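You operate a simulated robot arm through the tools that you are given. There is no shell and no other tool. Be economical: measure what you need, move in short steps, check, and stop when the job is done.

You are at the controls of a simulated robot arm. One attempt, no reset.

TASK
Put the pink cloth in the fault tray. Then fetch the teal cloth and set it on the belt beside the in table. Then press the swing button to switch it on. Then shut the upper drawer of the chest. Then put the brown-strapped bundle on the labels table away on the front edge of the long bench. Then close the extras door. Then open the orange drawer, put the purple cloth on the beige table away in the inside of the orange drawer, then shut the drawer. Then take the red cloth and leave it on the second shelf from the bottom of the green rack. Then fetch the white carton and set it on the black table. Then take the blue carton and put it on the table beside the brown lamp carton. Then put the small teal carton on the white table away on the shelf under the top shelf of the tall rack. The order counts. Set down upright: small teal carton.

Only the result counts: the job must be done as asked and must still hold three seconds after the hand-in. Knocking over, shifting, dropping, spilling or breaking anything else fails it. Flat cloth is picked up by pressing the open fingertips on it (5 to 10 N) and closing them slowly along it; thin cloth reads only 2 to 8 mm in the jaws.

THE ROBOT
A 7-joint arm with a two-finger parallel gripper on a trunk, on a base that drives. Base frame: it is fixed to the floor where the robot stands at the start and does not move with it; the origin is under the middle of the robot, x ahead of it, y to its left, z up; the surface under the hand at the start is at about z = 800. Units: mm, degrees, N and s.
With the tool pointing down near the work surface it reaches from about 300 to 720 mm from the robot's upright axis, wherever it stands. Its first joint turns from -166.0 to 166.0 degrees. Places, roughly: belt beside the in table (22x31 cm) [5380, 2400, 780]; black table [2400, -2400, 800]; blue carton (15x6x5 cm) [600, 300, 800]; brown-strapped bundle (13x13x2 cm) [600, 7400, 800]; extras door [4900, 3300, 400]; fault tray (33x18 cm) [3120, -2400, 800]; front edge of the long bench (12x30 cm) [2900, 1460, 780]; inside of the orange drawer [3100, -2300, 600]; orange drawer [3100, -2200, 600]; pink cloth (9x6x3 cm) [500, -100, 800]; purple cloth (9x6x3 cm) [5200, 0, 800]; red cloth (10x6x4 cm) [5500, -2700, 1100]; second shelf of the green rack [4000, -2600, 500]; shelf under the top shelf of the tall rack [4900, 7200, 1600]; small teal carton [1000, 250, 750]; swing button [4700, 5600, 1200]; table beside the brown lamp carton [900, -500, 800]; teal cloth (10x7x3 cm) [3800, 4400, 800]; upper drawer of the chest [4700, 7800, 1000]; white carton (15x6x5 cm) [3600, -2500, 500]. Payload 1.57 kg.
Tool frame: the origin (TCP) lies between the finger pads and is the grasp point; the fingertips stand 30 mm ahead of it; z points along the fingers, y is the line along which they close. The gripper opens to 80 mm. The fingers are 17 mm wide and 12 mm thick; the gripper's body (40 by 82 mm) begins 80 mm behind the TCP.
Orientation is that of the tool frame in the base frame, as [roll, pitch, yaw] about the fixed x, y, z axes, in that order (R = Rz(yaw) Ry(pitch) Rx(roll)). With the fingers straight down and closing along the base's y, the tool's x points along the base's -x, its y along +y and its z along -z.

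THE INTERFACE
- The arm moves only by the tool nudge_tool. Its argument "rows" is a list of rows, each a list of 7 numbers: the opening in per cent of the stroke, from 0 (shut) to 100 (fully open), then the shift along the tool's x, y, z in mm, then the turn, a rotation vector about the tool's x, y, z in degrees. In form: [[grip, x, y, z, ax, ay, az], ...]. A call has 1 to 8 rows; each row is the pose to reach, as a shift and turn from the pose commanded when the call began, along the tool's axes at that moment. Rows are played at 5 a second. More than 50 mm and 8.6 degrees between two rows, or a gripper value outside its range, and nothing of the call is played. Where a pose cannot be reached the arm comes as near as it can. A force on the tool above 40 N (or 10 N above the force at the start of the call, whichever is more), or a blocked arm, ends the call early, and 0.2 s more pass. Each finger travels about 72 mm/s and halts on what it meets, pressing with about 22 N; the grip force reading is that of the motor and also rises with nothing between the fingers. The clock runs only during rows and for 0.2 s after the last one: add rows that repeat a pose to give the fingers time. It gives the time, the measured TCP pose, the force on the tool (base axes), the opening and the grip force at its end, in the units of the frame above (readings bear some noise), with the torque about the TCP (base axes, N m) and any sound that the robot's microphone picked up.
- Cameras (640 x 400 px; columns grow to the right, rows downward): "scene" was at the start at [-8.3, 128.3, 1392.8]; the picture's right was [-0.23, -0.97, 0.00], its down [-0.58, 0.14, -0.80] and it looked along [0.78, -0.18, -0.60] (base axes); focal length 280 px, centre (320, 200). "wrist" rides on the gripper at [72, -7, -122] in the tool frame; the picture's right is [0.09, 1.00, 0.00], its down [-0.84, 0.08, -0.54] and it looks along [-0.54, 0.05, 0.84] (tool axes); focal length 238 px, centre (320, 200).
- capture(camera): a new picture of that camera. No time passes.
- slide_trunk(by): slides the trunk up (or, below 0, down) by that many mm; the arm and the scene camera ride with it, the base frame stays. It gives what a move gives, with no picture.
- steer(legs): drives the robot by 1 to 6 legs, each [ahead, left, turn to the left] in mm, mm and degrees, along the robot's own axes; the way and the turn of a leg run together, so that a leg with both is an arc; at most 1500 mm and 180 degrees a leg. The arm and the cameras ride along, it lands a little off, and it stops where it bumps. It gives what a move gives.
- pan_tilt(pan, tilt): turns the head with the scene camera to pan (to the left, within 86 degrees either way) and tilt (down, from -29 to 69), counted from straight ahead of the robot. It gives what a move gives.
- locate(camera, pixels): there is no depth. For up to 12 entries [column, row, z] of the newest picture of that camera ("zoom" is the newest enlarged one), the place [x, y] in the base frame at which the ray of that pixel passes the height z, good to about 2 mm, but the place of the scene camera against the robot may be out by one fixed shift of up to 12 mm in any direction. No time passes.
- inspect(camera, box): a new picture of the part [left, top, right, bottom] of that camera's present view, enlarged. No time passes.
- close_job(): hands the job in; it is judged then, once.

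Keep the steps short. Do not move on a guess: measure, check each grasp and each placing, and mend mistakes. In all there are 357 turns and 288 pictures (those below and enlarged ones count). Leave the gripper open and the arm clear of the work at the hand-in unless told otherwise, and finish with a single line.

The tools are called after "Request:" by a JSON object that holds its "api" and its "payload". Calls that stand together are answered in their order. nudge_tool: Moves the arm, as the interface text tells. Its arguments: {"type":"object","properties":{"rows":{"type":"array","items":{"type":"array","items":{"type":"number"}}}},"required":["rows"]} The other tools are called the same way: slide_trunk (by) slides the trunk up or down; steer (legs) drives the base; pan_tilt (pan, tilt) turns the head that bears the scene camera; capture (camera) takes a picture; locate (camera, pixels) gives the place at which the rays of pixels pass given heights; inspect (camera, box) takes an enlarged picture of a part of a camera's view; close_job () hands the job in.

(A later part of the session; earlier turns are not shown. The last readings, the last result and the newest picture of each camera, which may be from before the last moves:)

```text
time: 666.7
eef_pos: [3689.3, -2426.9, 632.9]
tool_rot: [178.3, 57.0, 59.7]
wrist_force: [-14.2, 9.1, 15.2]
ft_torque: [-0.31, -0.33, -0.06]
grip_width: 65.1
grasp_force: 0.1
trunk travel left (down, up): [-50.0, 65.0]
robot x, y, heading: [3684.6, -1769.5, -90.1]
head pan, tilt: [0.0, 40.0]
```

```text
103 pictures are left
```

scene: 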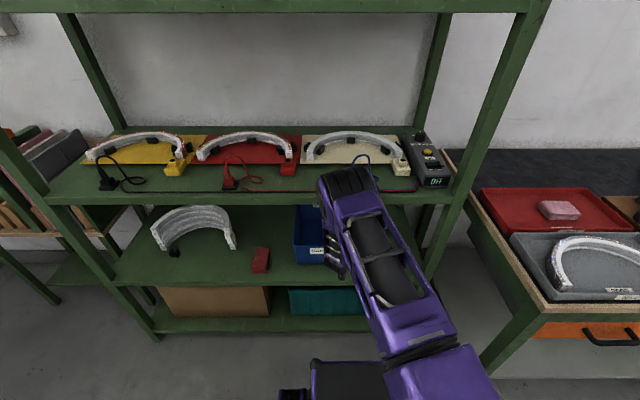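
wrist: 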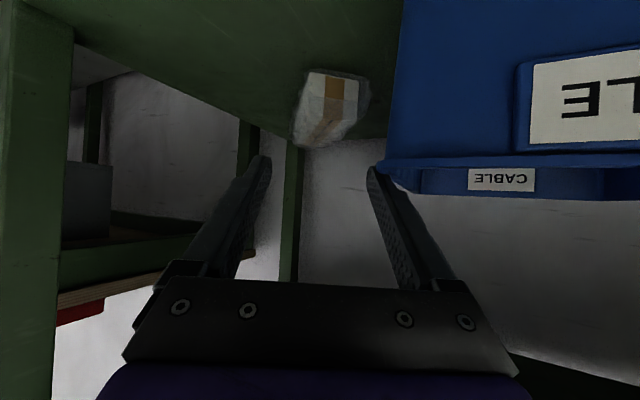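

The left finger touches the blue box's rim. Backing off at once, away from it.

Request:
{"api": "nudge_tool", "payload": {"rows": [[82, 4, -17, -13, 0, 0, 0], [82, 9, -35, -26, 0, 0, 0], [82, 13, -52, -39, 0, 0, 0], [82, 13, -52, -39, 0, 0, 0]]}}

Request:
{"api": "inspect", "payload": {"camera": "scene", "box": [230, 180, 440, 300]}}

Request:
{"api": "capture", "payload": {"camera": "wrist"}}

```text
time: 667.7
eef_pos: [3665.4, -2367.6, 639.2]
tool_rot: [178.3, 56.6, 60.0]
wrist_force: [0.2, 0.4, 0.1]
ft_torque: [0.04, -0.01, 0.02]
grip_width: 65.5
grasp_force: 0.1
trunk travel left (down, up): [-50.0, 65.0]
robot x, y, heading: [3689.3, -1768.3, -89.9]
head pan, tilt: [0.0, 40.0]
```

```text
3.05 times, centred on (335, 240) of scene
```

zoom: 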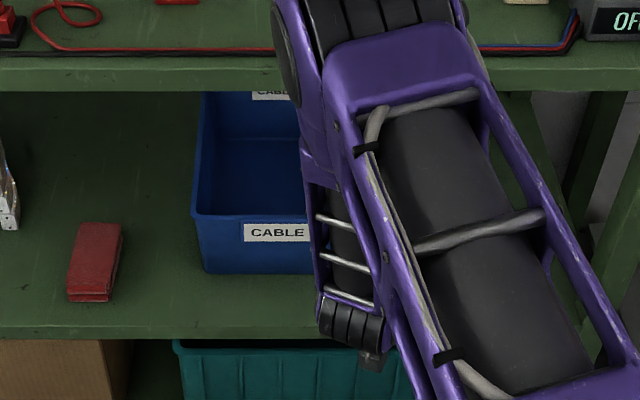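

```text
101 pictures are left
```

wrist: 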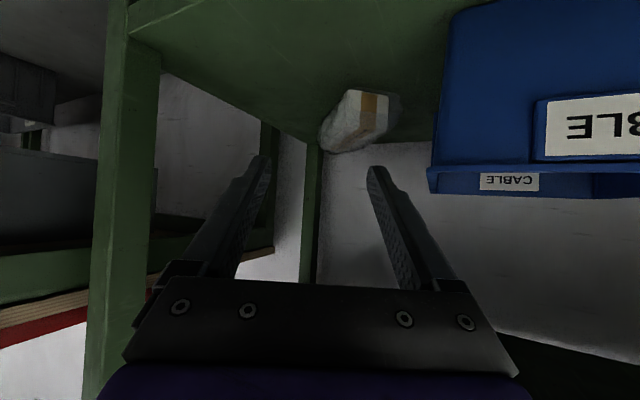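

The blue box did not move visibly (label still at the same pixels). The straight approach would brush it, so I'll turn the carton a bit more first: closed fingers go in on its right side and push its back end leftwards.

Request:
{"api": "nudge_tool", "payload": {"rows": [[50, -13, -4, 26, 0, 0, 0], [20, -26, -8, 52, 0, 0, 0], [0, -39, -12, 78, 0, 0, 0], [0, -53, -15, 104, 0, 0, 0], [0, -53, -15, 104, 0, 0, 0]]}}

Request:
{"api": "nudge_tool", "payload": {"rows": [[0, 0, 0, 38, 0, 0, 0], [0, 0, 0, 76, 0, 0, 0], [0, 0, 0, 114, 0, 0, 0], [0, 0, 0, 148, 0, 0, 0]]}}

Request:
{"api": "capture", "payload": {"camera": "wrist"}}

Request:
{"api": "inspect", "payload": {"camera": "scene", "box": [280, 180, 440, 300]}}

```text
time: 668.9
eef_pos: [3595.9, -2463.0, 627.3]
tool_rot: [178.3, 56.6, 60.0]
wrist_force: [-0.1, -0.1, 0.2]
ft_torque: [-0.02, 0.03, 0.03]
grip_width: 0.1
grasp_force: 21.2
trunk travel left (down, up): [-50.0, 65.0]
robot x, y, heading: [3689.0, -1772.4, -90.1]
head pan, tilt: [0.0, 40.0]
```

```text
time: 669.9
eef_pos: [3544.0, -2561.9, 553.5]
tool_rot: [178.3, 56.6, 60.1]
wrist_force: [0.8, -0.2, 0.2]
ft_torque: [0.03, 0.03, 0.02]
grip_width: 0.1
grasp_force: 21.1
out of reach, approached as far as the arm can: row 4
trunk travel left (down, up): [-50.0, 65.0]
robot x, y, heading: [3686.0, -1768.7, -90.0]
head pan, tilt: [0.0, 40.0]
```

```text
100 pictures are left
```

wrist: 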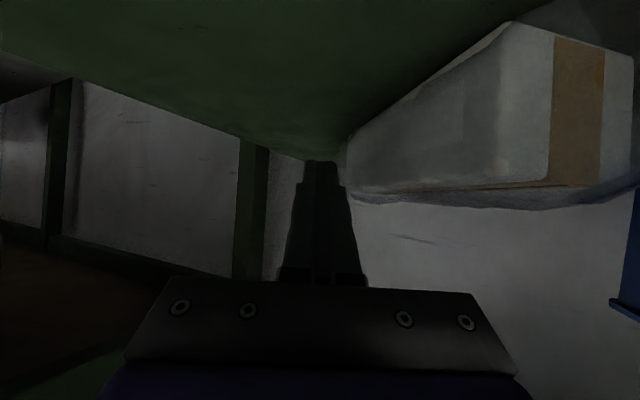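

```text
3.33 times, centred on (360, 240) of scene
```

zoom: 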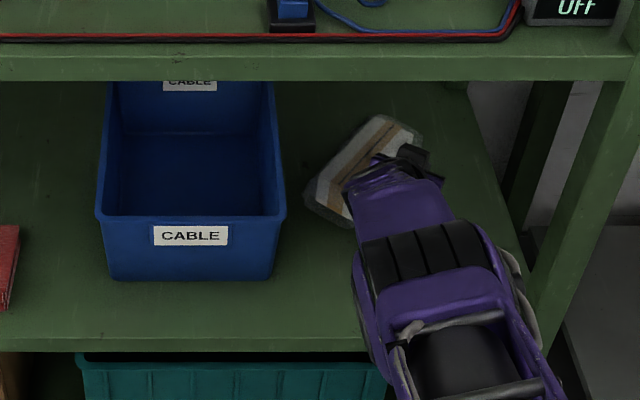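

In place on the carton's right side; blue box unchanged. Pushing sideways 55 mm.

Request:
{"api": "nudge_tool", "payload": {"rows": [[0, 0, 12, 0, 0, 0, 0], [0, 0, 24, 0, 0, 0, 0], [0, 0, 36, 0, 0, 0, 0], [0, 0, 46, 0, 0, 0, 0]]}}

Request:
{"api": "capture", "payload": {"camera": "wrist"}}

Request:
{"api": "inspect", "payload": {"camera": "scene", "box": [280, 180, 440, 300]}}

```text
time: 670.9
eef_pos: [3573.6, -2575.7, 556.3]
tool_rot: [178.2, 56.7, 60.1]
wrist_force: [0.0, 0.1, 0.8]
ft_torque: [0.04, 0.03, 0.01]
grip_width: 0.3
grasp_force: 21.1
out of reach, approached as far as the arm can: row 2, 3, 4
trunk travel left (down, up): [-50.0, 65.0]
robot x, y, heading: [3689.7, -1771.6, -89.9]
head pan, tilt: [0.0, 40.0]
```

```text
98 pictures are left
```

wrist: 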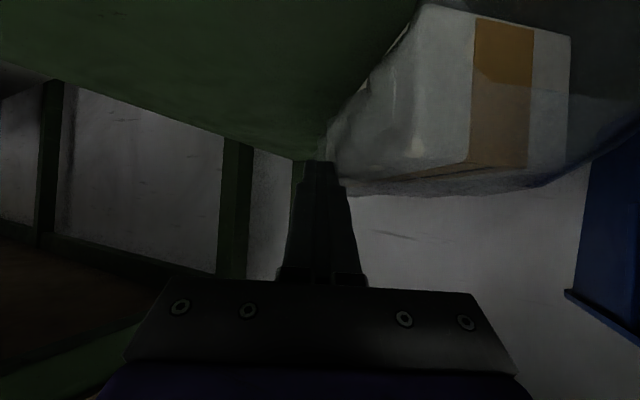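

```text
3.33 times, centred on (360, 240) of scene
```

zoom: 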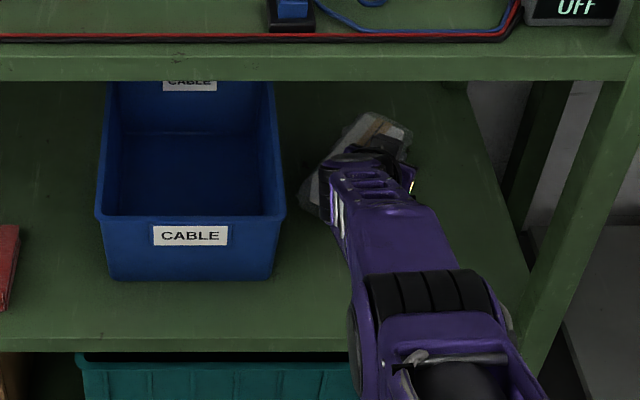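

It turned further; the arm is at its reach limit. Withdrawing along the fingers and looking.

Request:
{"api": "nudge_tool", "payload": {"rows": [[0, 0, -8, -40, 0, 0, 0], [0, 0, -16, -80, 0, 0, 0], [0, 0, -24, -120, 0, 0, 0], [0, 0, -30, -160, 0, 0, 0], [0, 0, -30, -190, 0, 0, 0]]}}

Request:
{"api": "capture", "payload": {"camera": "wrist"}}

Request:
{"api": "inspect", "payload": {"camera": "scene", "box": [280, 180, 440, 300]}}

```text
time: 672.1
eef_pos: [3623.5, -2419.2, 657.8]
tool_rot: [178.3, 56.5, 60.1]
wrist_force: [0.1, 0.3, -0.2]
ft_torque: [0.02, 0.01, -0.02]
grip_width: 0.0
grasp_force: 21.3
trunk travel left (down, up): [-50.0, 65.0]
robot x, y, heading: [3689.6, -1771.3, -90.1]
head pan, tilt: [0.0, 40.0]
```

```text
96 pictures are left
```

wrist: 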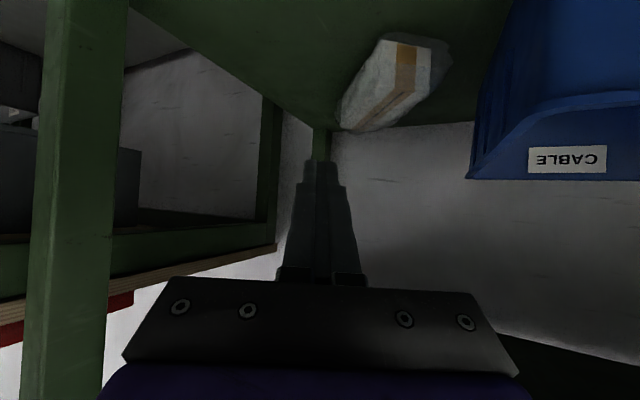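

```text
3.33 times, centred on (360, 240) of scene
```

zoom: 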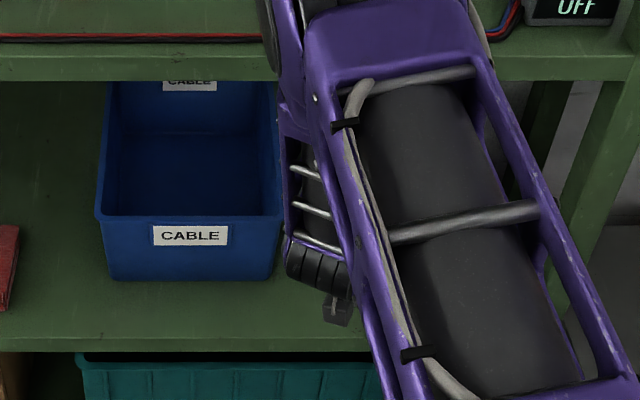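

Request:
{"api": "locate", "payload": {"camera": "wrist", "pixels": [[409, 92, 550], [366, 126, 550], [405, 44, 505], [430, 95, 550], [385, 85, 550], [480, 150, 600], [470, 178, 610]]}}

```text
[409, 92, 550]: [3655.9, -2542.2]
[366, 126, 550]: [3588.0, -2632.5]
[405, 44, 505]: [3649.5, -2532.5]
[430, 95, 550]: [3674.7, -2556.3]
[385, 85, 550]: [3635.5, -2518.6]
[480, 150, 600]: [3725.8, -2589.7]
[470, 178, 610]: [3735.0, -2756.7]
```

The carton mostly slid. New plan: square the hand (yaw ≈85°) with fingers open and straddle its front end between x≈3603 and 3669; closing will turn it into line. Withdrawing 100 mm, yawing, and driving the base 100 mm nearer.

Request:
{"api": "nudge_tool", "payload": {"rows": [[30, 16, -17, -24, 0, 0, 0], [60, 32, -33, -48, 0, 0, 0], [100, 48, -50, -72, 0, 0, 0], [100, 48, -50, -72, 0, 0, 0]]}}

Request:
{"api": "nudge_tool", "payload": {"rows": [[100, 0, 0, 0, -6, 0, -4], [100, 0, 0, 0, -12, 0, -8], [100, 0, 0, 0, -18, 0, -11.8], [100, 0, 0, 0, -20.9, 0, -13.7], [100, 0, 0, 0, -20.9, 0, -13.7]]}}

Request:
{"api": "steer", "payload": {"legs": [[100, 0, 0]]}}

Request:
{"api": "capture", "payload": {"camera": "wrist"}}

```text
time: 673.1
eef_pos: [3619.1, -2318.8, 656.8]
tool_rot: [178.2, 56.7, 60.0]
wrist_force: [-0.1, -0.2, -0.8]
ft_torque: [-0.02, -0.02, 0.05]
grip_width: 79.8
grasp_force: 0.0
trunk travel left (down, up): [-50.0, 65.0]
robot x, y, heading: [3687.6, -1771.1, -90.1]
head pan, tilt: [0.0, 40.0]
```

```text
time: 674.3
eef_pos: [3618.5, -2318.9, 658.1]
tool_rot: [178.4, 57.1, 85.2]
wrist_force: [-0.1, -0.4, 0.3]
ft_torque: [0.0, -0.02, 0.02]
grip_width: 79.8
grasp_force: 0.0
trunk travel left (down, up): [-50.0, 65.0]
robot x, y, heading: [3688.6, -1766.2, -89.8]
head pan, tilt: [0.0, 40.0]
```

```text
time: 675.5
eef_pos: [3618.5, -2417.0, 659.5]
tool_rot: [178.4, 57.2, 85.0]
wrist_force: [0.9, -1.0, 0.2]
ft_torque: [0.03, 0.01, 0.01]
grip_width: 80.1
grasp_force: 0.0
trunk travel left (down, up): [-50.0, 65.0]
robot x, y, heading: [3689.0, -1868.0, -90.1]
head pan, tilt: [0.0, 40.0]
```

```text
94 pictures are left
```

wrist: 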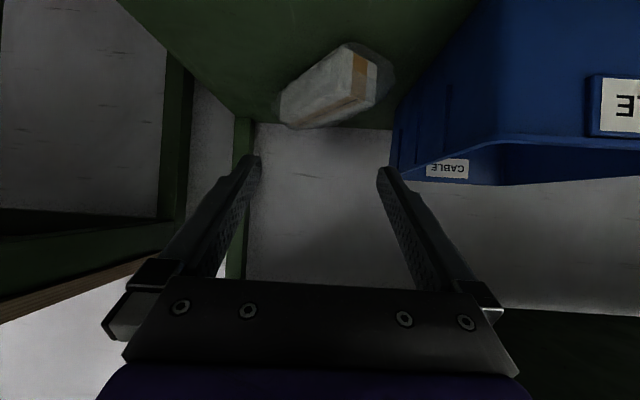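

Request:
{"api": "inspect", "payload": {"camera": "wrist", "box": [260, 30, 420, 140]}}

```text
3.64 times, centred on (340, 85) of wrist
```

zoom: 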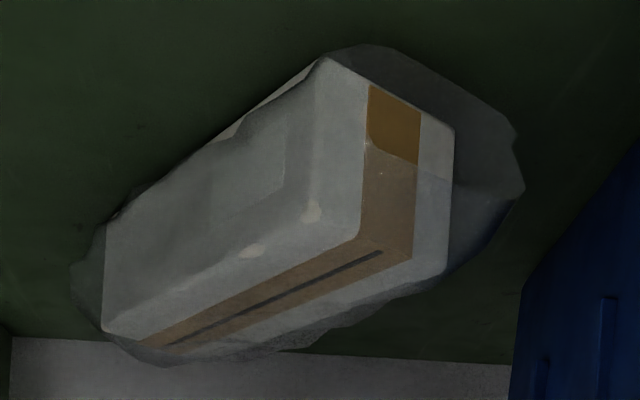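

Request:
{"api": "locate", "payload": {"camera": "zoom", "pixels": [[322, 57, 502], [455, 130, 502], [362, 237, 552], [447, 270, 552], [110, 220, 502], [103, 327, 552], [525, 290, 502], [515, 190, 520]]}}

```text
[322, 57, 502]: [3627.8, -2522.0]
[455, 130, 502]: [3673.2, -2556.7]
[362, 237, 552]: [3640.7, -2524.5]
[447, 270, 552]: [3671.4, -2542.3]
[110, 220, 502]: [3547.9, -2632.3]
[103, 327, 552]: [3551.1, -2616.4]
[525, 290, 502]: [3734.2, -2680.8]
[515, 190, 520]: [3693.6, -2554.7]
```

Front end corners: (3630,-2522) and (3673,-2556). Straddling it at tip (3638,-2556,520): staging, then moving in along the fingers.

Request:
{"api": "nudge_tool", "payload": {"rows": [[100, 21, 16, 20, 0, 0, 0], [100, 43, 32, 41, 0, 0, 0], [100, 43, 32, 75, 0, 0, 0], [100, 43, 32, 110, 0, 0, 0], [100, 43, 32, 140, 0, 0, 0], [100, 43, 32, 160, 0, 0, 0]]}}

Request:
{"api": "capture", "payload": {"camera": "wrist"}}

```text
time: 676.9
eef_pos: [3645.1, -2531.2, 535.6]
tool_rot: [178.3, 57.2, 85.0]
wrist_force: [0.0, 0.5, -0.3]
ft_torque: [-0.03, 0.0, 0.0]
grip_width: 79.8
grasp_force: 0.0
trunk travel left (down, up): [-50.0, 65.0]
robot x, y, heading: [3688.8, -1869.0, -90.2]
head pan, tilt: [0.0, 40.0]
```

```text
92 pictures are left
```

wrist: 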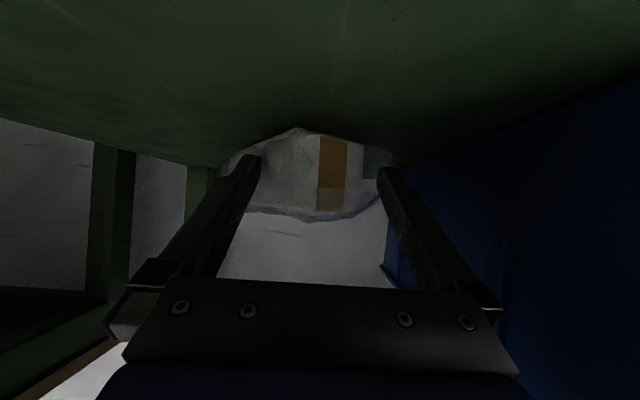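

The carton's front end is between the fingers. Shifting 5 mm right, 8 mm in, and closing slowly.

Request:
{"api": "nudge_tool", "payload": {"rows": [[100, -4, -5, 7, 0, 0, 0], [90, -4, -5, 7, 0, 0, 0], [80, -4, -5, 7, 0, 0, 0], [70, -4, -5, 7, 0, 0, 0], [60, -4, -5, 7, 0, 0, 0], [50, -4, -5, 7, 0, 0, 0], [30, -4, -5, 7, 0, 0, 0], [30, -4, -5, 7, 0, 0, 0]]}}

Request:
{"api": "capture", "payload": {"camera": "wrist"}}

Request:
{"api": "inspect", "payload": {"camera": "scene", "box": [280, 180, 440, 300]}}

```text
time: 678.7
eef_pos: [3639.4, -2539.0, 534.7]
tool_rot: [178.4, 57.1, 85.1]
wrist_force: [-0.5, -0.7, 1.0]
ft_torque: [-0.08, 0.11, -0.06]
grip_width: 59.6
grasp_force: 21.9
trunk travel left (down, up): [-50.0, 65.0]
robot x, y, heading: [3690.2, -1868.4, -90.2]
head pan, tilt: [0.0, 40.0]
```

```text
91 pictures are left
```

wrist: 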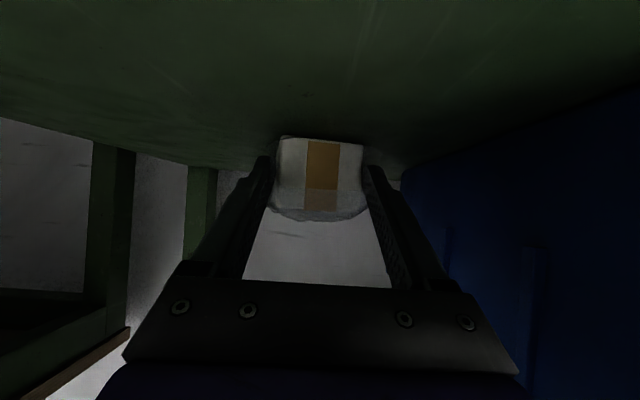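

```text
3.33 times, centred on (360, 240) of scene
```

zoom: 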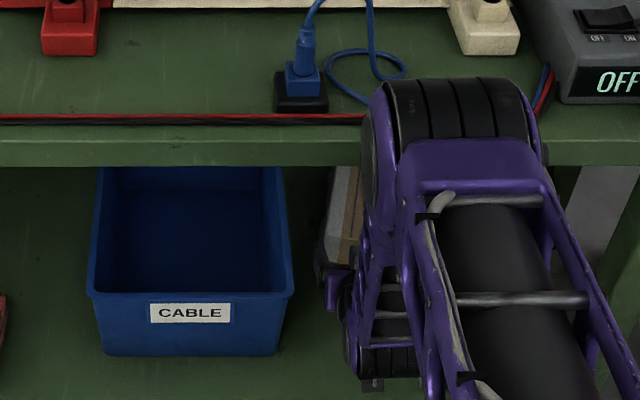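

The carton swung into line and is gripped (59.6 mm), but near its end. Re-gripping 35 mm deeper.

Request:
{"api": "nudge_tool", "payload": {"rows": [[80, 0, 0, 0, 0, 0, 0], [95, 0, 0, 0, 0, 0, 0], [95, -7, 1, 10, 0, 0, 0], [95, -14, 2, 20, 0, 0, 0], [95, -20, 3, 30, 0, 0, 0], [95, -20, 3, 30, 0, 0, 0]]}}

Request:
{"api": "nudge_tool", "payload": {"rows": [[80, 0, 0, 0, 0, 0, 0], [60, 0, 0, 0, 0, 0, 0], [40, 0, 0, 0, 0, 0, 0], [20, 0, 0, 0, 0, 0, 0], [10, 0, 0, 0, 0, 0, 0]]}}

Request:
{"api": "nudge_tool", "payload": {"rows": [[10, -7, 0, -5, 0, 0, 0], [10, -17, 0, -11, 0, 0, 0], [10, -34, 0, -22, 0, 0, 0], [10, -34, 0, -22, 0, 0, 0]]}}

Request:
{"api": "capture", "payload": {"camera": "wrist"}}

```text
time: 680.1
eef_pos: [3640.0, -2574.6, 535.6]
tool_rot: [178.4, 57.0, 85.0]
wrist_force: [0.6, 0.5, -0.2]
ft_torque: [-0.04, -0.01, 0.01]
grip_width: 76.2
grasp_force: 0.4
trunk travel left (down, up): [-50.0, 65.0]
robot x, y, heading: [3692.7, -1866.1, -90.1]
head pan, tilt: [0.0, 40.0]
```

```text
time: 681.3
eef_pos: [3640.1, -2575.0, 536.2]
tool_rot: [178.4, 57.1, 85.2]
wrist_force: [1.4, 0.6, -0.3]
ft_torque: [0.08, -0.01, 0.01]
grip_width: 57.6
grasp_force: 22.2
trunk travel left (down, up): [-50.0, 65.0]
robot x, y, heading: [3689.5, -1867.1, -89.9]
head pan, tilt: [0.0, 40.0]
```

```text
time: 682.5
eef_pos: [3639.9, -2549.9, 552.1]
tool_rot: [178.6, 54.5, 85.2]
wrist_force: [-0.6, -0.5, -1.3]
ft_torque: [0.15, 0.01, -0.01]
grip_width: 58.0
grasp_force: 22.0
trunk travel left (down, up): [-50.0, 65.0]
robot x, y, heading: [3689.0, -1867.5, -90.1]
head pan, tilt: [0.0, 40.0]
stopped in row 4: the arm was blocked; the commanded pose is now the measured one
```

```text
89 pictures are left
```

wrist: 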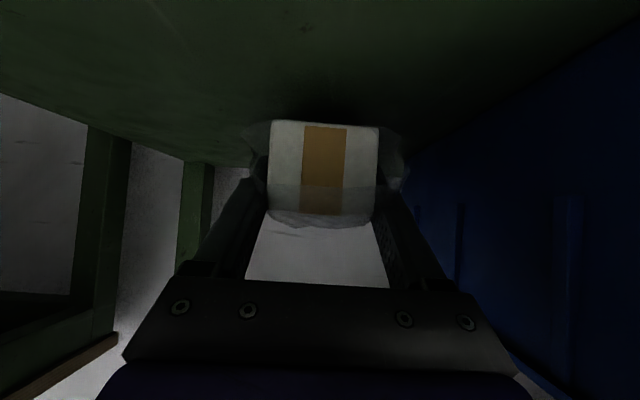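

Held, lifted 16 mm; the arm then met the shelf above. Drawing straight out by backing the base.

Request:
{"api": "steer", "payload": {"legs": [[-120, 0, 0]]}}

Request:
{"api": "capture", "payload": {"camera": "wrist"}}

Request:
{"api": "capture", "payload": {"camera": "scene"}}

```text
time: 683.7
eef_pos: [3640.9, -2435.9, 551.5]
tool_rot: [178.5, 54.7, 85.4]
wrist_force: [-0.4, -0.8, -3.0]
ft_torque: [0.13, -0.01, 0.0]
grip_width: 57.8
grasp_force: 22.1
trunk travel left (down, up): [-50.0, 65.0]
robot x, y, heading: [3684.8, -1752.6, -90.0]
head pan, tilt: [0.0, 40.0]
```

```text
88 pictures are left
```

wrist: 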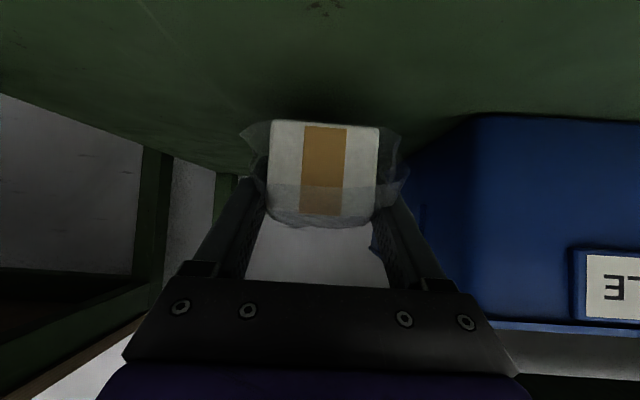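

```text
87 pictures are left
```

scene: 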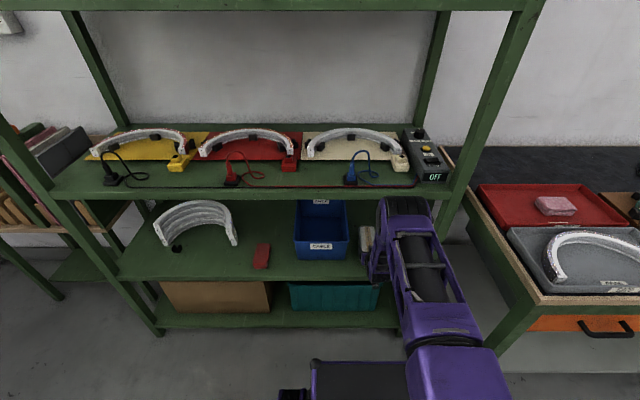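

Good. Backing 220 mm more, then raising.

Request:
{"api": "steer", "payload": {"legs": [[-220, 0, 0]]}}

Request:
{"api": "nudge_tool", "payload": {"rows": [[10, -40, 0, -27, 0, 0, 0], [10, -80, 0, -55, 0, 0, 0], [10, -120, 0, -82, 0, 0, 0], [10, -160, 0, -109, 0, 0, 0], [10, -200, 0, -136, 0, 0, 0], [10, -240, 0, -164, 0, 0, 0], [10, -280, 0, -191, 0, 0, 0], [10, -310, 0, -210, 0, 0, 0]]}}

Request:
{"api": "capture", "payload": {"camera": "wrist"}}

```text
time: 685.4
eef_pos: [3641.5, -2210.5, 552.2]
tool_rot: [178.6, 54.7, 85.2]
wrist_force: [-0.3, 0.4, -1.6]
ft_torque: [0.11, 0.02, -0.01]
grip_width: 57.8
grasp_force: 21.5
trunk travel left (down, up): [-50.0, 65.0]
robot x, y, heading: [3694.3, -1524.7, -90.2]
head pan, tilt: [0.0, 40.0]
```

```text
time: 687.2
eef_pos: [3635.7, -2219.0, 926.3]
tool_rot: [178.5, 54.5, 85.3]
wrist_force: [-0.7, 0.2, -1.6]
ft_torque: [0.1, -0.02, -0.03]
grip_width: 57.9
grasp_force: 21.7
trunk travel left (down, up): [-50.0, 65.0]
robot x, y, heading: [3686.4, -1523.2, -90.0]
head pan, tilt: [0.0, 40.0]
```

```text
86 pictures are left
```

wrist: 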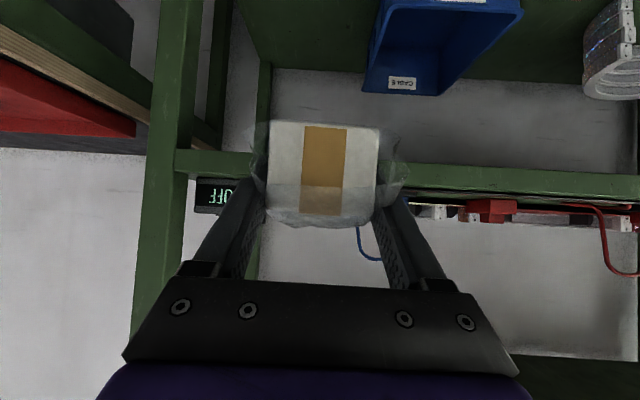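

Carton secure. Backing 150 mm and strafing right to view the black table near x≈2500.

Request:
{"api": "steer", "payload": {"legs": [[-160, 0, 0], [0, -1130, 0]]}}

Request:
{"api": "pan_tilt", "payload": {"pan": 0, "tilt": 40}}

Request:
{"api": "capture", "payload": {"camera": "scene"}}

Request:
{"api": "capture", "payload": {"camera": "wrist"}}

```text
time: 699.3
eef_pos: [2519.7, -2063.7, 925.2]
tool_rot: [178.5, 54.6, 85.7]
wrist_force: [-0.3, 0.3, -2.2]
ft_torque: [0.15, 0.0, -0.02]
grip_width: 58.0
grasp_force: 22.0
trunk travel left (down, up): [-50.0, 65.0]
robot x, y, heading: [2568.9, -1368.2, -89.6]
head pan, tilt: [0.0, 40.0]
```

```text
time: 699.9
eef_pos: [2519.4, -2062.5, 923.4]
tool_rot: [178.6, 54.8, 85.7]
wrist_force: [0.2, -0.1, -2.4]
ft_torque: [0.13, 0.02, 0.02]
grip_width: 57.7
grasp_force: 22.0
trunk travel left (down, up): [-50.0, 65.0]
robot x, y, heading: [2566.9, -1368.4, -89.7]
head pan, tilt: [0.0, 40.0]
```

```text
85 pictures are left
```

scene: 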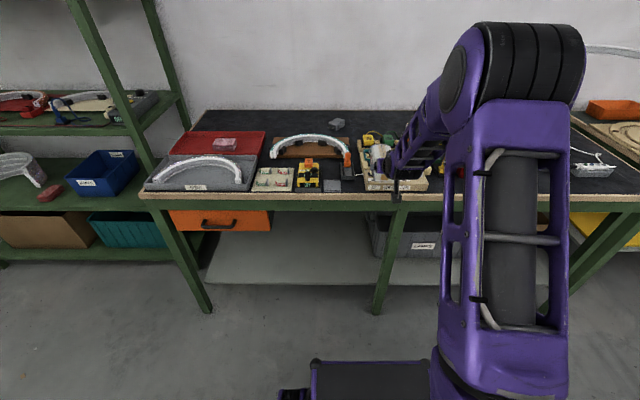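

```text
84 pictures are left
```

wrist: 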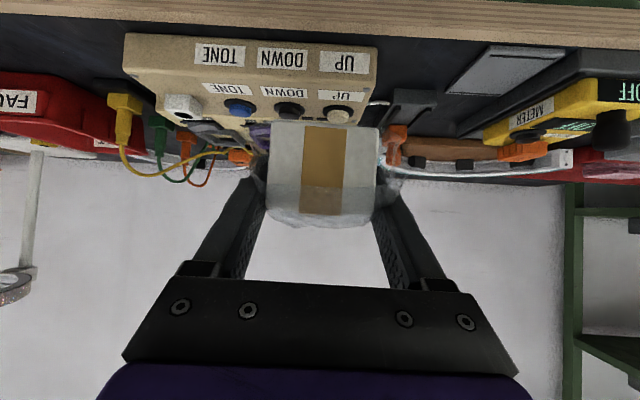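

I need a bare spot on the black top. Strafing right 550 mm to see the middle part beside the arm.

Request:
{"api": "steer", "payload": {"legs": [[0, -550, 0]]}}

Request:
{"api": "capture", "payload": {"camera": "scene"}}

```text
time: 705.7
eef_pos: [1972.2, -2072.1, 925.6]
tool_rot: [178.5, 54.8, 86.4]
wrist_force: [0.2, 0.3, -2.7]
ft_torque: [0.13, -0.03, 0.06]
grip_width: 57.7
grasp_force: 21.5
trunk travel left (down, up): [-50.0, 65.0]
robot x, y, heading: [2012.4, -1379.0, -88.8]
head pan, tilt: [0.0, 40.0]
```

```text
83 pictures are left
```

scene: 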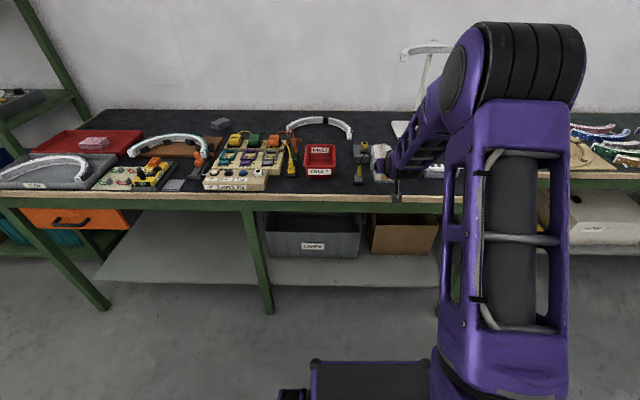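

Request:
{"api": "inspect", "payload": {"camera": "scene", "box": [180, 90, 420, 215]}}

Request:
{"api": "locate", "payload": {"camera": "scene", "pixels": [[300, 178, 800], [320, 185, 800], [345, 188, 800], [270, 187, 800], [295, 115, 800], [290, 170, 800], [360, 150, 800], [330, 197, 800], [306, 148, 860], [260, 125, 800]]}}

```text
2.67 times, centred on (300, 152) of scene
```

zoom: 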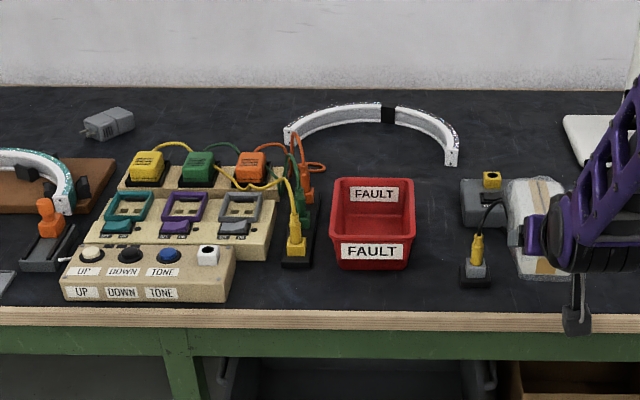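

```text
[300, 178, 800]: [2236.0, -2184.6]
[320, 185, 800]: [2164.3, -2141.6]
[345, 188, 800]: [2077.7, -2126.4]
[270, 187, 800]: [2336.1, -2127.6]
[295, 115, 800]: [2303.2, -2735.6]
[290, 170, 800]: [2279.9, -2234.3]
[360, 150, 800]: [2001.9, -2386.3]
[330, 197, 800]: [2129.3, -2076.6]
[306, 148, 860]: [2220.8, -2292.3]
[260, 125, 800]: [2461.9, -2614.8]
```

The free black area with room for a 15 cm carton is behind the plug boards, around (2475,-2620). Raising 50 mm, strafing back left and driving in.

Request:
{"api": "nudge_tool", "payload": {"rows": [[10, -20, 0, -15, 0, 0, 0], [10, -41, 0, -29, 0, 0, 0], [10, -41, 0, -29, 0, 0, 0]]}}

Request:
{"api": "steer", "payload": {"legs": [[0, 505, -1.2], [310, 0, 0]]}}

Request:
{"api": "capture", "payload": {"camera": "wrist"}}

Request:
{"api": "capture", "payload": {"camera": "scene"}}

```text
time: 706.5
eef_pos: [1971.7, -2070.2, 975.3]
tool_rot: [178.5, 54.7, 86.4]
wrist_force: [0.6, 0.4, -1.0]
ft_torque: [0.1, -0.01, 0.01]
grip_width: 57.8
grasp_force: 21.6
trunk travel left (down, up): [-50.0, 65.0]
robot x, y, heading: [2013.9, -1374.9, -88.7]
head pan, tilt: [0.0, 40.0]
```

```text
time: 713.7
eef_pos: [2463.6, -2380.0, 975.9]
tool_rot: [178.5, 54.7, 85.0]
wrist_force: [0.8, 0.4, -1.2]
ft_torque: [0.09, 0.02, 0.02]
grip_width: 57.7
grasp_force: 21.6
trunk travel left (down, up): [-50.0, 65.0]
robot x, y, heading: [2520.5, -1688.4, -90.0]
head pan, tilt: [0.0, 40.0]
```

```text
81 pictures are left
```

wrist: 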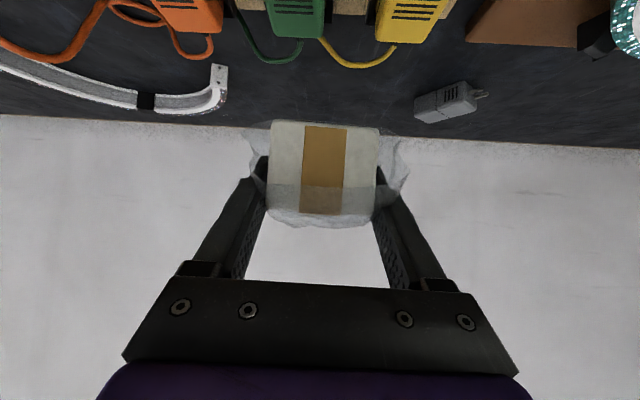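

```text
80 pictures are left
```

scene: 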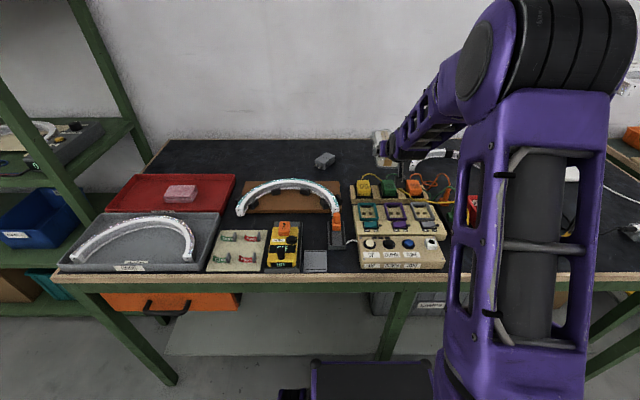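

Request:
{"api": "locate", "payload": {"camera": "wrist", "pixels": [[320, 75, 800], [225, 112, 800], [415, 120, 800], [250, 128, 800], [400, 135, 800], [355, 68, 805], [285, 64, 805], [228, 65, 830], [380, 40, 830]]}}

```text
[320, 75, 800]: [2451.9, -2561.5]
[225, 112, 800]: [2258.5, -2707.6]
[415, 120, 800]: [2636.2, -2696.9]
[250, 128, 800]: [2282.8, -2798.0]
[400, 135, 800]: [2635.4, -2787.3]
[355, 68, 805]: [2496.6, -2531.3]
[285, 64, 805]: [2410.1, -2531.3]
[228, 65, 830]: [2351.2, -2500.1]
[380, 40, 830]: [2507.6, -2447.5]
```

Free zone x 2360–2600, y -2545…-2790. Target carton centre ≈(2458,-2613). Moving forward/down to z≈876 and levelling 2.3°.

Request:
{"api": "steer", "payload": {"legs": [[15, 0, 0]]}}

Request:
{"api": "nudge_tool", "payload": {"rows": [[10, -5, 2, 42, 0, -1, 0], [10, -11, 4, 84, 0, -2, 0], [10, -16, 6, 126, 0, -2.3, 0], [10, -22, 8, 168, 0, -2.3, 0], [10, -27, 10, 211, 0, -2.3, 0], [10, -27, 10, 211, 0, -2.3, 0]]}}

Request:
{"api": "capture", "payload": {"camera": "wrist"}}

Request:
{"api": "inspect", "payload": {"camera": "scene", "box": [300, 110, 480, 230]}}

```text
time: 714.5
eef_pos: [2463.4, -2396.5, 974.5]
tool_rot: [178.5, 54.8, 85.0]
wrist_force: [-0.2, 0.7, -2.4]
ft_torque: [0.11, -0.05, -0.01]
grip_width: 57.8
grasp_force: 21.9
trunk travel left (down, up): [-50.0, 65.0]
robot x, y, heading: [2524.5, -1701.2, -90.1]
head pan, tilt: [0.0, 40.0]
```

```text
time: 715.9
eef_pos: [2465.0, -2583.0, 874.9]
tool_rot: [178.5, 56.9, 85.1]
wrist_force: [0.6, 1.0, -2.0]
ft_torque: [0.09, 0.02, -0.02]
grip_width: 58.0
grasp_force: 22.5
trunk travel left (down, up): [-50.0, 65.0]
robot x, y, heading: [2525.2, -1705.4, -89.9]
head pan, tilt: [0.0, 40.0]
```

```text
79 pictures are left
```

wrist: 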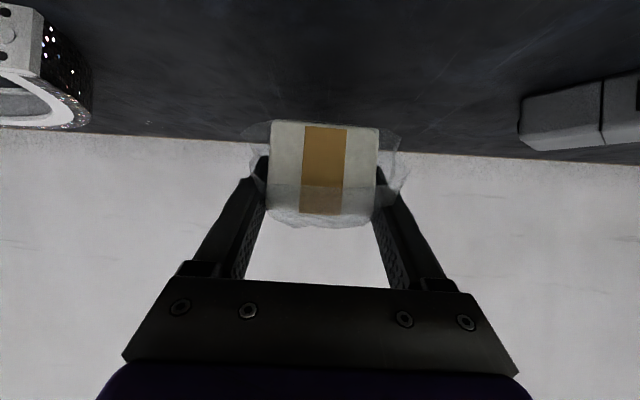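

```text
3.33 times, centred on (390, 170) of scene
```

zoom: 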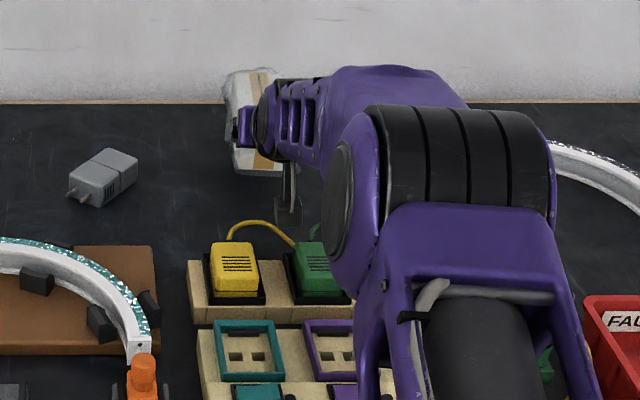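

Before lowering: the wrist camera hangs ~140 mm behind the TCP and would meet the plugs here. Checking the gap to the left of the yellow plug.

Request:
{"api": "locate", "payload": {"camera": "zoom", "pixels": [[158, 250, 818], [150, 290, 818], [190, 262, 800], [192, 315, 800], [208, 250, 870], [260, 245, 870], [135, 150, 840], [70, 190, 810], [85, 250, 818]]}}

```text
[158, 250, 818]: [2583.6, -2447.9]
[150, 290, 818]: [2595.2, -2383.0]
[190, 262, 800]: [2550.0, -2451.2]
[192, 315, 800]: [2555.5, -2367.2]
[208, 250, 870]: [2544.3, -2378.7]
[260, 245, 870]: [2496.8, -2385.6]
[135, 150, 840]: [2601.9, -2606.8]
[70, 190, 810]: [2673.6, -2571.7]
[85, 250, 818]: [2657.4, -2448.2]
```

The gap left of the plugs (x≈2550–2584) suits the camera. Shifting 90 mm left (TCP x≈2556) and looking again.

Request:
{"api": "nudge_tool", "payload": {"rows": [[10, 0, 31, 0, 0, 0, 0], [10, 0, 62, 0, 0, 0, 0], [10, 0, 91, 0, 0, 0, 0], [10, 0, 91, 0, 0, 0, 0]]}}

Request:
{"api": "capture", "payload": {"camera": "wrist"}}

Request:
{"api": "inspect", "payload": {"camera": "scene", "box": [300, 110, 480, 230]}}

```text
time: 716.9
eef_pos: [2555.8, -2589.5, 879.2]
tool_rot: [178.4, 56.8, 84.9]
wrist_force: [0.8, 0.9, -1.8]
ft_torque: [0.07, -0.01, 0.02]
grip_width: 57.6
grasp_force: 21.4
trunk travel left (down, up): [-50.0, 65.0]
robot x, y, heading: [2522.5, -1699.7, -90.6]
head pan, tilt: [0.0, 40.0]
```

```text
77 pictures are left
```

wrist: 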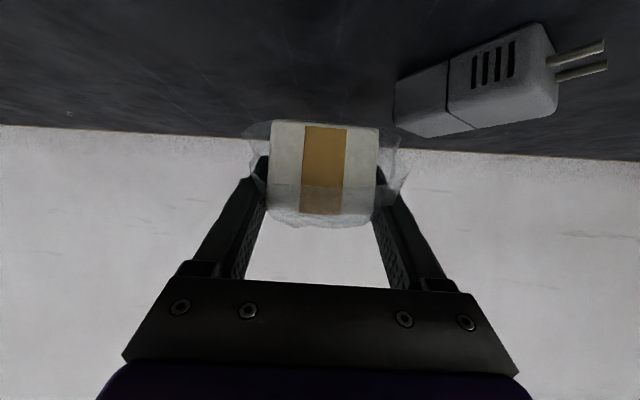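

```text
3.33 times, centred on (390, 170) of scene
```

zoom: 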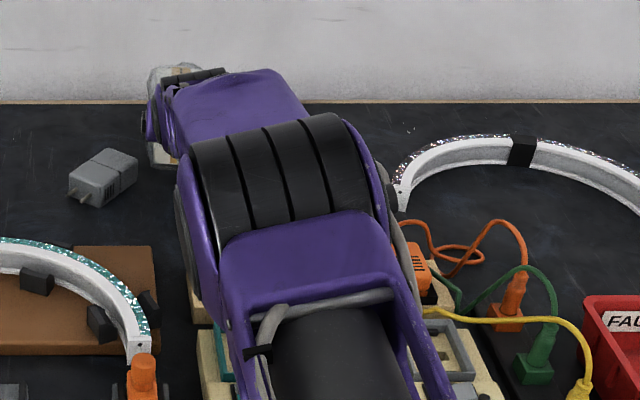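

Request:
{"api": "locate", "payload": {"camera": "wrist", "pixels": [[397, 80, 800], [396, 105, 830], [440, 138, 835], [470, 130, 835], [397, 95, 800]]}}

```text
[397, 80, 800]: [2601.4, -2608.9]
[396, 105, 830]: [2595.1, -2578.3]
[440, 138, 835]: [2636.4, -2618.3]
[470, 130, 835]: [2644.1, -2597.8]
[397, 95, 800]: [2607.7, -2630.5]
```

The grey plug's end is at x≈2600, so I'll use TCP x≈2540 as a compromise, and lower gently with force watch.

Request:
{"api": "nudge_tool", "payload": {"rows": [[10, -4, -15.5, 6, 0, 0, 0], [10, 4, -15.5, 11, 0, 0, 0], [10, 13, -15.5, 17, 0, 0, 0], [10, 21, -15.5, 22, 0, 0, 0], [10, 25, -15.5, 25, 0, 0, 0]]}}

Request:
{"api": "capture", "payload": {"camera": "wrist"}}

Request:
{"api": "inspect", "payload": {"camera": "scene", "box": [300, 110, 480, 230]}}

```text
time: 718.1
eef_pos: [2539.8, -2595.3, 842.6]
tool_rot: [178.4, 56.9, 85.0]
wrist_force: [0.2, 0.1, -2.9]
ft_torque: [0.11, -0.05, -0.02]
grip_width: 57.4
grasp_force: 21.4
trunk travel left (down, up): [-50.0, 65.0]
robot x, y, heading: [2523.7, -1704.1, -90.5]
head pan, tilt: [0.0, 40.0]
```

```text
75 pictures are left
```

wrist: 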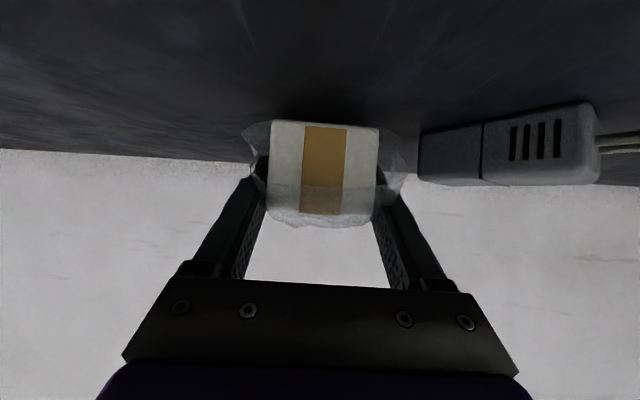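

```text
3.33 times, centred on (390, 170) of scene
```

zoom: 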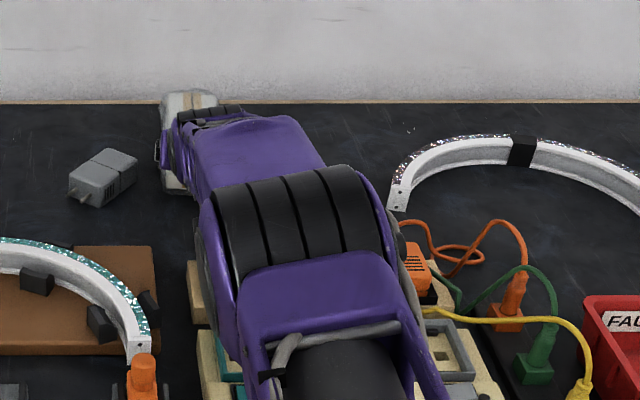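

Clear of the plug. Last millimetres to contact.

Request:
{"api": "nudge_tool", "payload": {"rows": [[10, 1.7, 0, 1.1, 0, 0, 0], [10, 3.4, 0, 2.2, 0, 0, 0], [10, 5, 0, 3.3, 0, 0, 0], [10, 6, 0, 3.9, 0, 0, 0]]}}

```text
time: 719.1
eef_pos: [2539.1, -2596.2, 839.0]
tool_rot: [178.4, 57.3, 84.9]
wrist_force: [2.1, 1.1, 14.6]
ft_torque: [2.91, -0.14, -0.26]
grip_width: 57.9
grasp_force: 22.1
trunk travel left (down, up): [-50.0, 65.0]
robot x, y, heading: [2519.1, -1706.8, -90.3]
head pan, tilt: [0.0, 40.0]
```

The torque says the contact is ~200 mm behind the TCP — the hand touches something by the plugs, not the table. Rising 12 mm at once.

Request:
{"api": "nudge_tool", "payload": {"rows": [[10, -5, 0, -3.3, 0, 0, 0], [10, -10, 0, -6.6, 0, 0, 0], [10, -10, 0, -6.6, 0, 0, 0]]}}

Request:
{"api": "capture", "payload": {"camera": "scene"}}

```text
time: 719.9
eef_pos: [2538.5, -2594.9, 846.5]
tool_rot: [178.4, 56.9, 85.0]
wrist_force: [1.0, -0.4, -2.1]
ft_torque: [0.11, 0.0, 0.02]
grip_width: 57.7
grasp_force: 22.0
trunk travel left (down, up): [-50.0, 65.0]
robot x, y, heading: [2525.7, -1703.2, -90.5]
head pan, tilt: [0.0, 40.0]
```

```text
73 pictures are left
```

scene: 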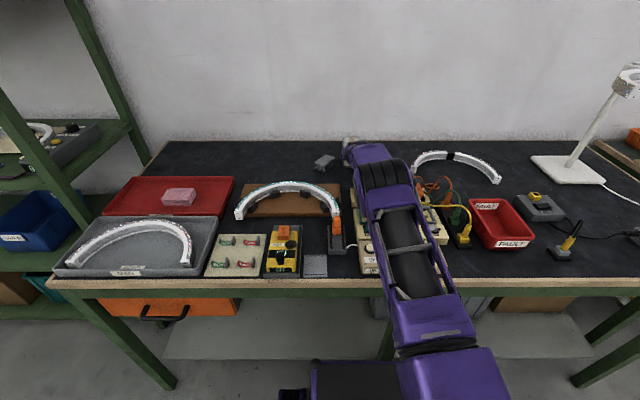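

Nothing has moved visibly. There's a much better bare area on the right part of the table. Rising, withdrawing, and strafing right.

Request:
{"api": "nudge_tool", "payload": {"rows": [[10, -30, 0, -20, 0, 0, 0], [10, -65, 0, -43, 0, 0, 0], [10, -75, 0, -75, 0, 0, 0], [10, -80, 0, -110, 0, 0, 0], [10, -85, 0, -150, 0, 0, 0], [10, -90, 0, -190, 0, 0, 0]]}}

Request:
{"api": "steer", "payload": {"legs": [[-150, 0, 0.5], [0, -620, 0]]}}

Request:
{"api": "capture", "payload": {"camera": "wrist"}}

Request:
{"api": "capture", "payload": {"camera": "scene"}}

```text
time: 721.3
eef_pos: [2544.0, -2485.2, 1024.5]
tool_rot: [178.5, 56.8, 85.1]
wrist_force: [0.3, -0.6, -1.3]
ft_torque: [0.1, -0.01, 0.0]
grip_width: 58.2
grasp_force: 21.9
trunk travel left (down, up): [-50.0, 65.0]
robot x, y, heading: [2525.4, -1703.5, -90.2]
head pan, tilt: [0.0, 40.0]
```

```text
time: 728.7
eef_pos: [1932.1, -2349.7, 1025.0]
tool_rot: [178.3, 57.0, 86.2]
wrist_force: [0.4, 0.0, -2.3]
ft_torque: [0.09, -0.02, 0.0]
grip_width: 57.8
grasp_force: 21.6
trunk travel left (down, up): [-50.0, 65.0]
robot x, y, heading: [1894.8, -1564.6, -89.1]
head pan, tilt: [0.0, 40.0]
```

```text
72 pictures are left
```

wrist: 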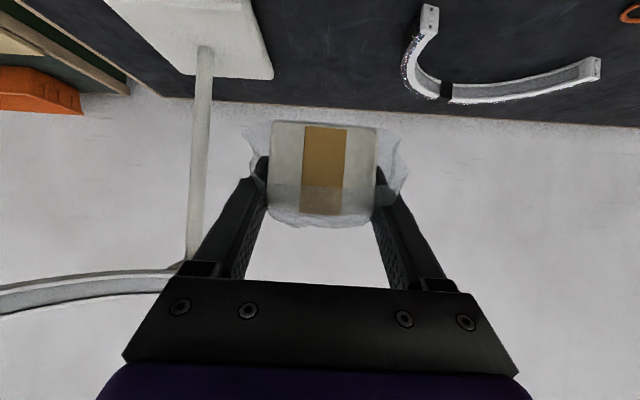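

```text
71 pictures are left
```

scene: 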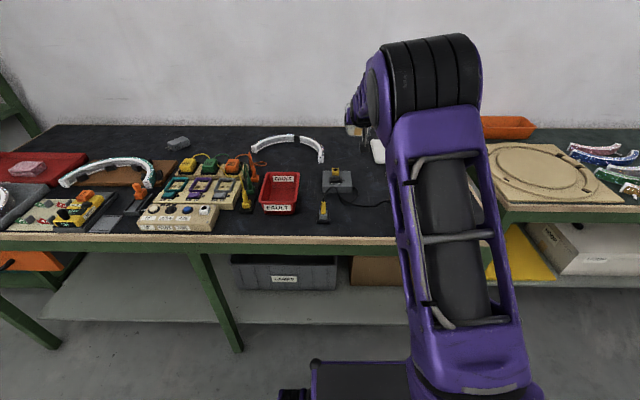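

Request:
{"api": "locate", "payload": {"camera": "scene", "pixels": [[331, 222, 800], [318, 222, 800], [352, 192, 800], [385, 206, 800], [345, 232, 800], [392, 236, 800], [300, 212, 800], [372, 165, 800]]}}

Request:
{"api": "inspect", "payload": {"camera": "scene", "box": [255, 130, 415, 250]}}

Request:
{"api": "locate", "payload": {"camera": "wrist", "pixels": [[272, 78, 800], [405, 70, 800], [330, 112, 800], [240, 2, 800], [420, 5, 800]]}}

```text
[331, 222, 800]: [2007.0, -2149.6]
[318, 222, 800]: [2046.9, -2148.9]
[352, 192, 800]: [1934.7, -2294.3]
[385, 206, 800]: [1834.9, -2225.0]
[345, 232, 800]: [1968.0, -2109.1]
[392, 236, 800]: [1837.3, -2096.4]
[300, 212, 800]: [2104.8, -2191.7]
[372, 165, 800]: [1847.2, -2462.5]
```

```text
3.33 times, centred on (335, 190) of scene
```

zoom: 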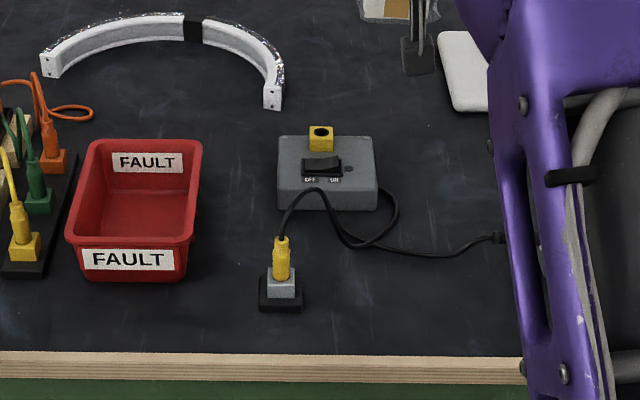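

```text
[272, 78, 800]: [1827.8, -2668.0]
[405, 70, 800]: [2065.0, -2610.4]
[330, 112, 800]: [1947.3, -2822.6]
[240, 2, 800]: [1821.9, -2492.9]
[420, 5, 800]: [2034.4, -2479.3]
```

Free zone at the back: x 1840–2030, y -2490…-2790 (right of the switch box, left of the lamp base). Target TCP (1895,-2560). Driving 120 ahead and moving over it at z≈880.

Request:
{"api": "steer", "payload": {"legs": [[120, 0, -0.9]]}}

Request:
{"api": "nudge_tool", "payload": {"rows": [[10, 0, -15, 10, 0, 0, 0], [10, 0, -31, 40, 0, 0, 0], [10, 10, -31, 80, 0, 0, 0], [10, 30, -31, 115, 0, 0, 0], [10, 50, -31, 137, 0, 0, 0], [10, 71, -31, 156, 0, 0, 0], [10, 71, -31, 156, 0, 0, 0]]}}

Request:
{"api": "capture", "payload": {"camera": "wrist"}}

Request:
{"api": "capture", "payload": {"camera": "scene"}}

```text
time: 730.0
eef_pos: [1921.0, -2469.6, 1025.9]
tool_rot: [178.4, 57.0, 85.3]
wrist_force: [0.3, 0.7, -1.6]
ft_torque: [0.1, -0.02, 0.01]
grip_width: 57.7
grasp_force: 21.8
trunk travel left (down, up): [-50.0, 65.0]
robot x, y, heading: [1897.9, -1687.2, -89.9]
head pan, tilt: [0.0, 40.0]
```

```text
time: 731.6
eef_pos: [1886.7, -2561.2, 880.3]
tool_rot: [178.4, 56.9, 85.1]
wrist_force: [0.4, 0.5, -2.8]
ft_torque: [0.11, 0.02, 0.01]
grip_width: 57.7
grasp_force: 21.8
trunk travel left (down, up): [-50.0, 65.0]
robot x, y, heading: [1895.8, -1687.9, -90.0]
head pan, tilt: [0.0, 40.0]
```

```text
69 pictures are left
```

wrist: 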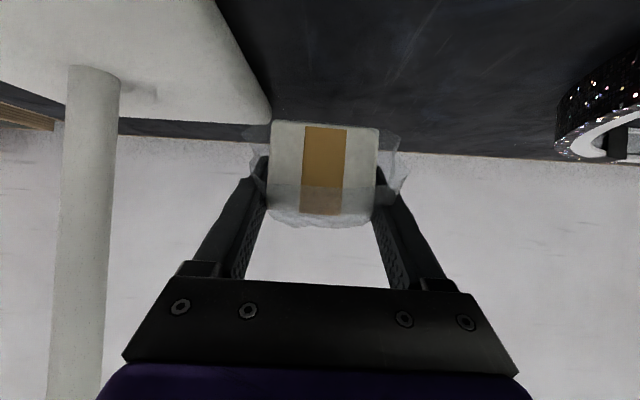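

```text
68 pictures are left
```

scene: 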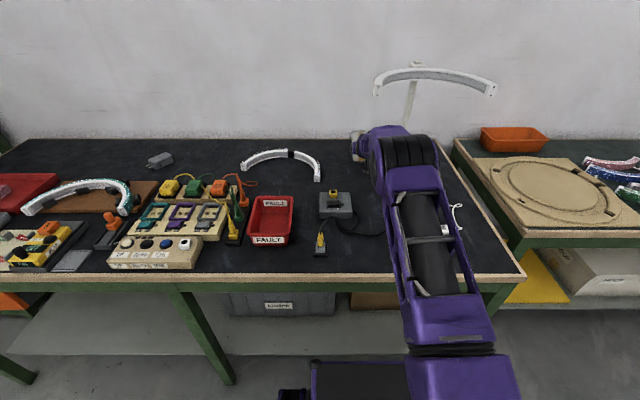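

Request:
{"api": "locate", "payload": {"camera": "scene", "pixels": [[351, 193, 845], [352, 215, 800], [338, 187, 865], [321, 178, 800]]}}

Request:
{"api": "locate", "payload": {"camera": "wrist", "pixels": [[272, 118, 800], [272, 118, 820], [230, 20, 820], [565, 155, 800], [400, 120, 800]]}}

```text
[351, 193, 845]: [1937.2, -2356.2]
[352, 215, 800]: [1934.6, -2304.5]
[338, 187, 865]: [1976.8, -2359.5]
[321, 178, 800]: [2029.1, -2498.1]
```

```text
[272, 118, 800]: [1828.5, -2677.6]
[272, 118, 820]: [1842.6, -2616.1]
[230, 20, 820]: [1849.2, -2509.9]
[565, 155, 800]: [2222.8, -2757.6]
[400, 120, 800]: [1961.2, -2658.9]
```

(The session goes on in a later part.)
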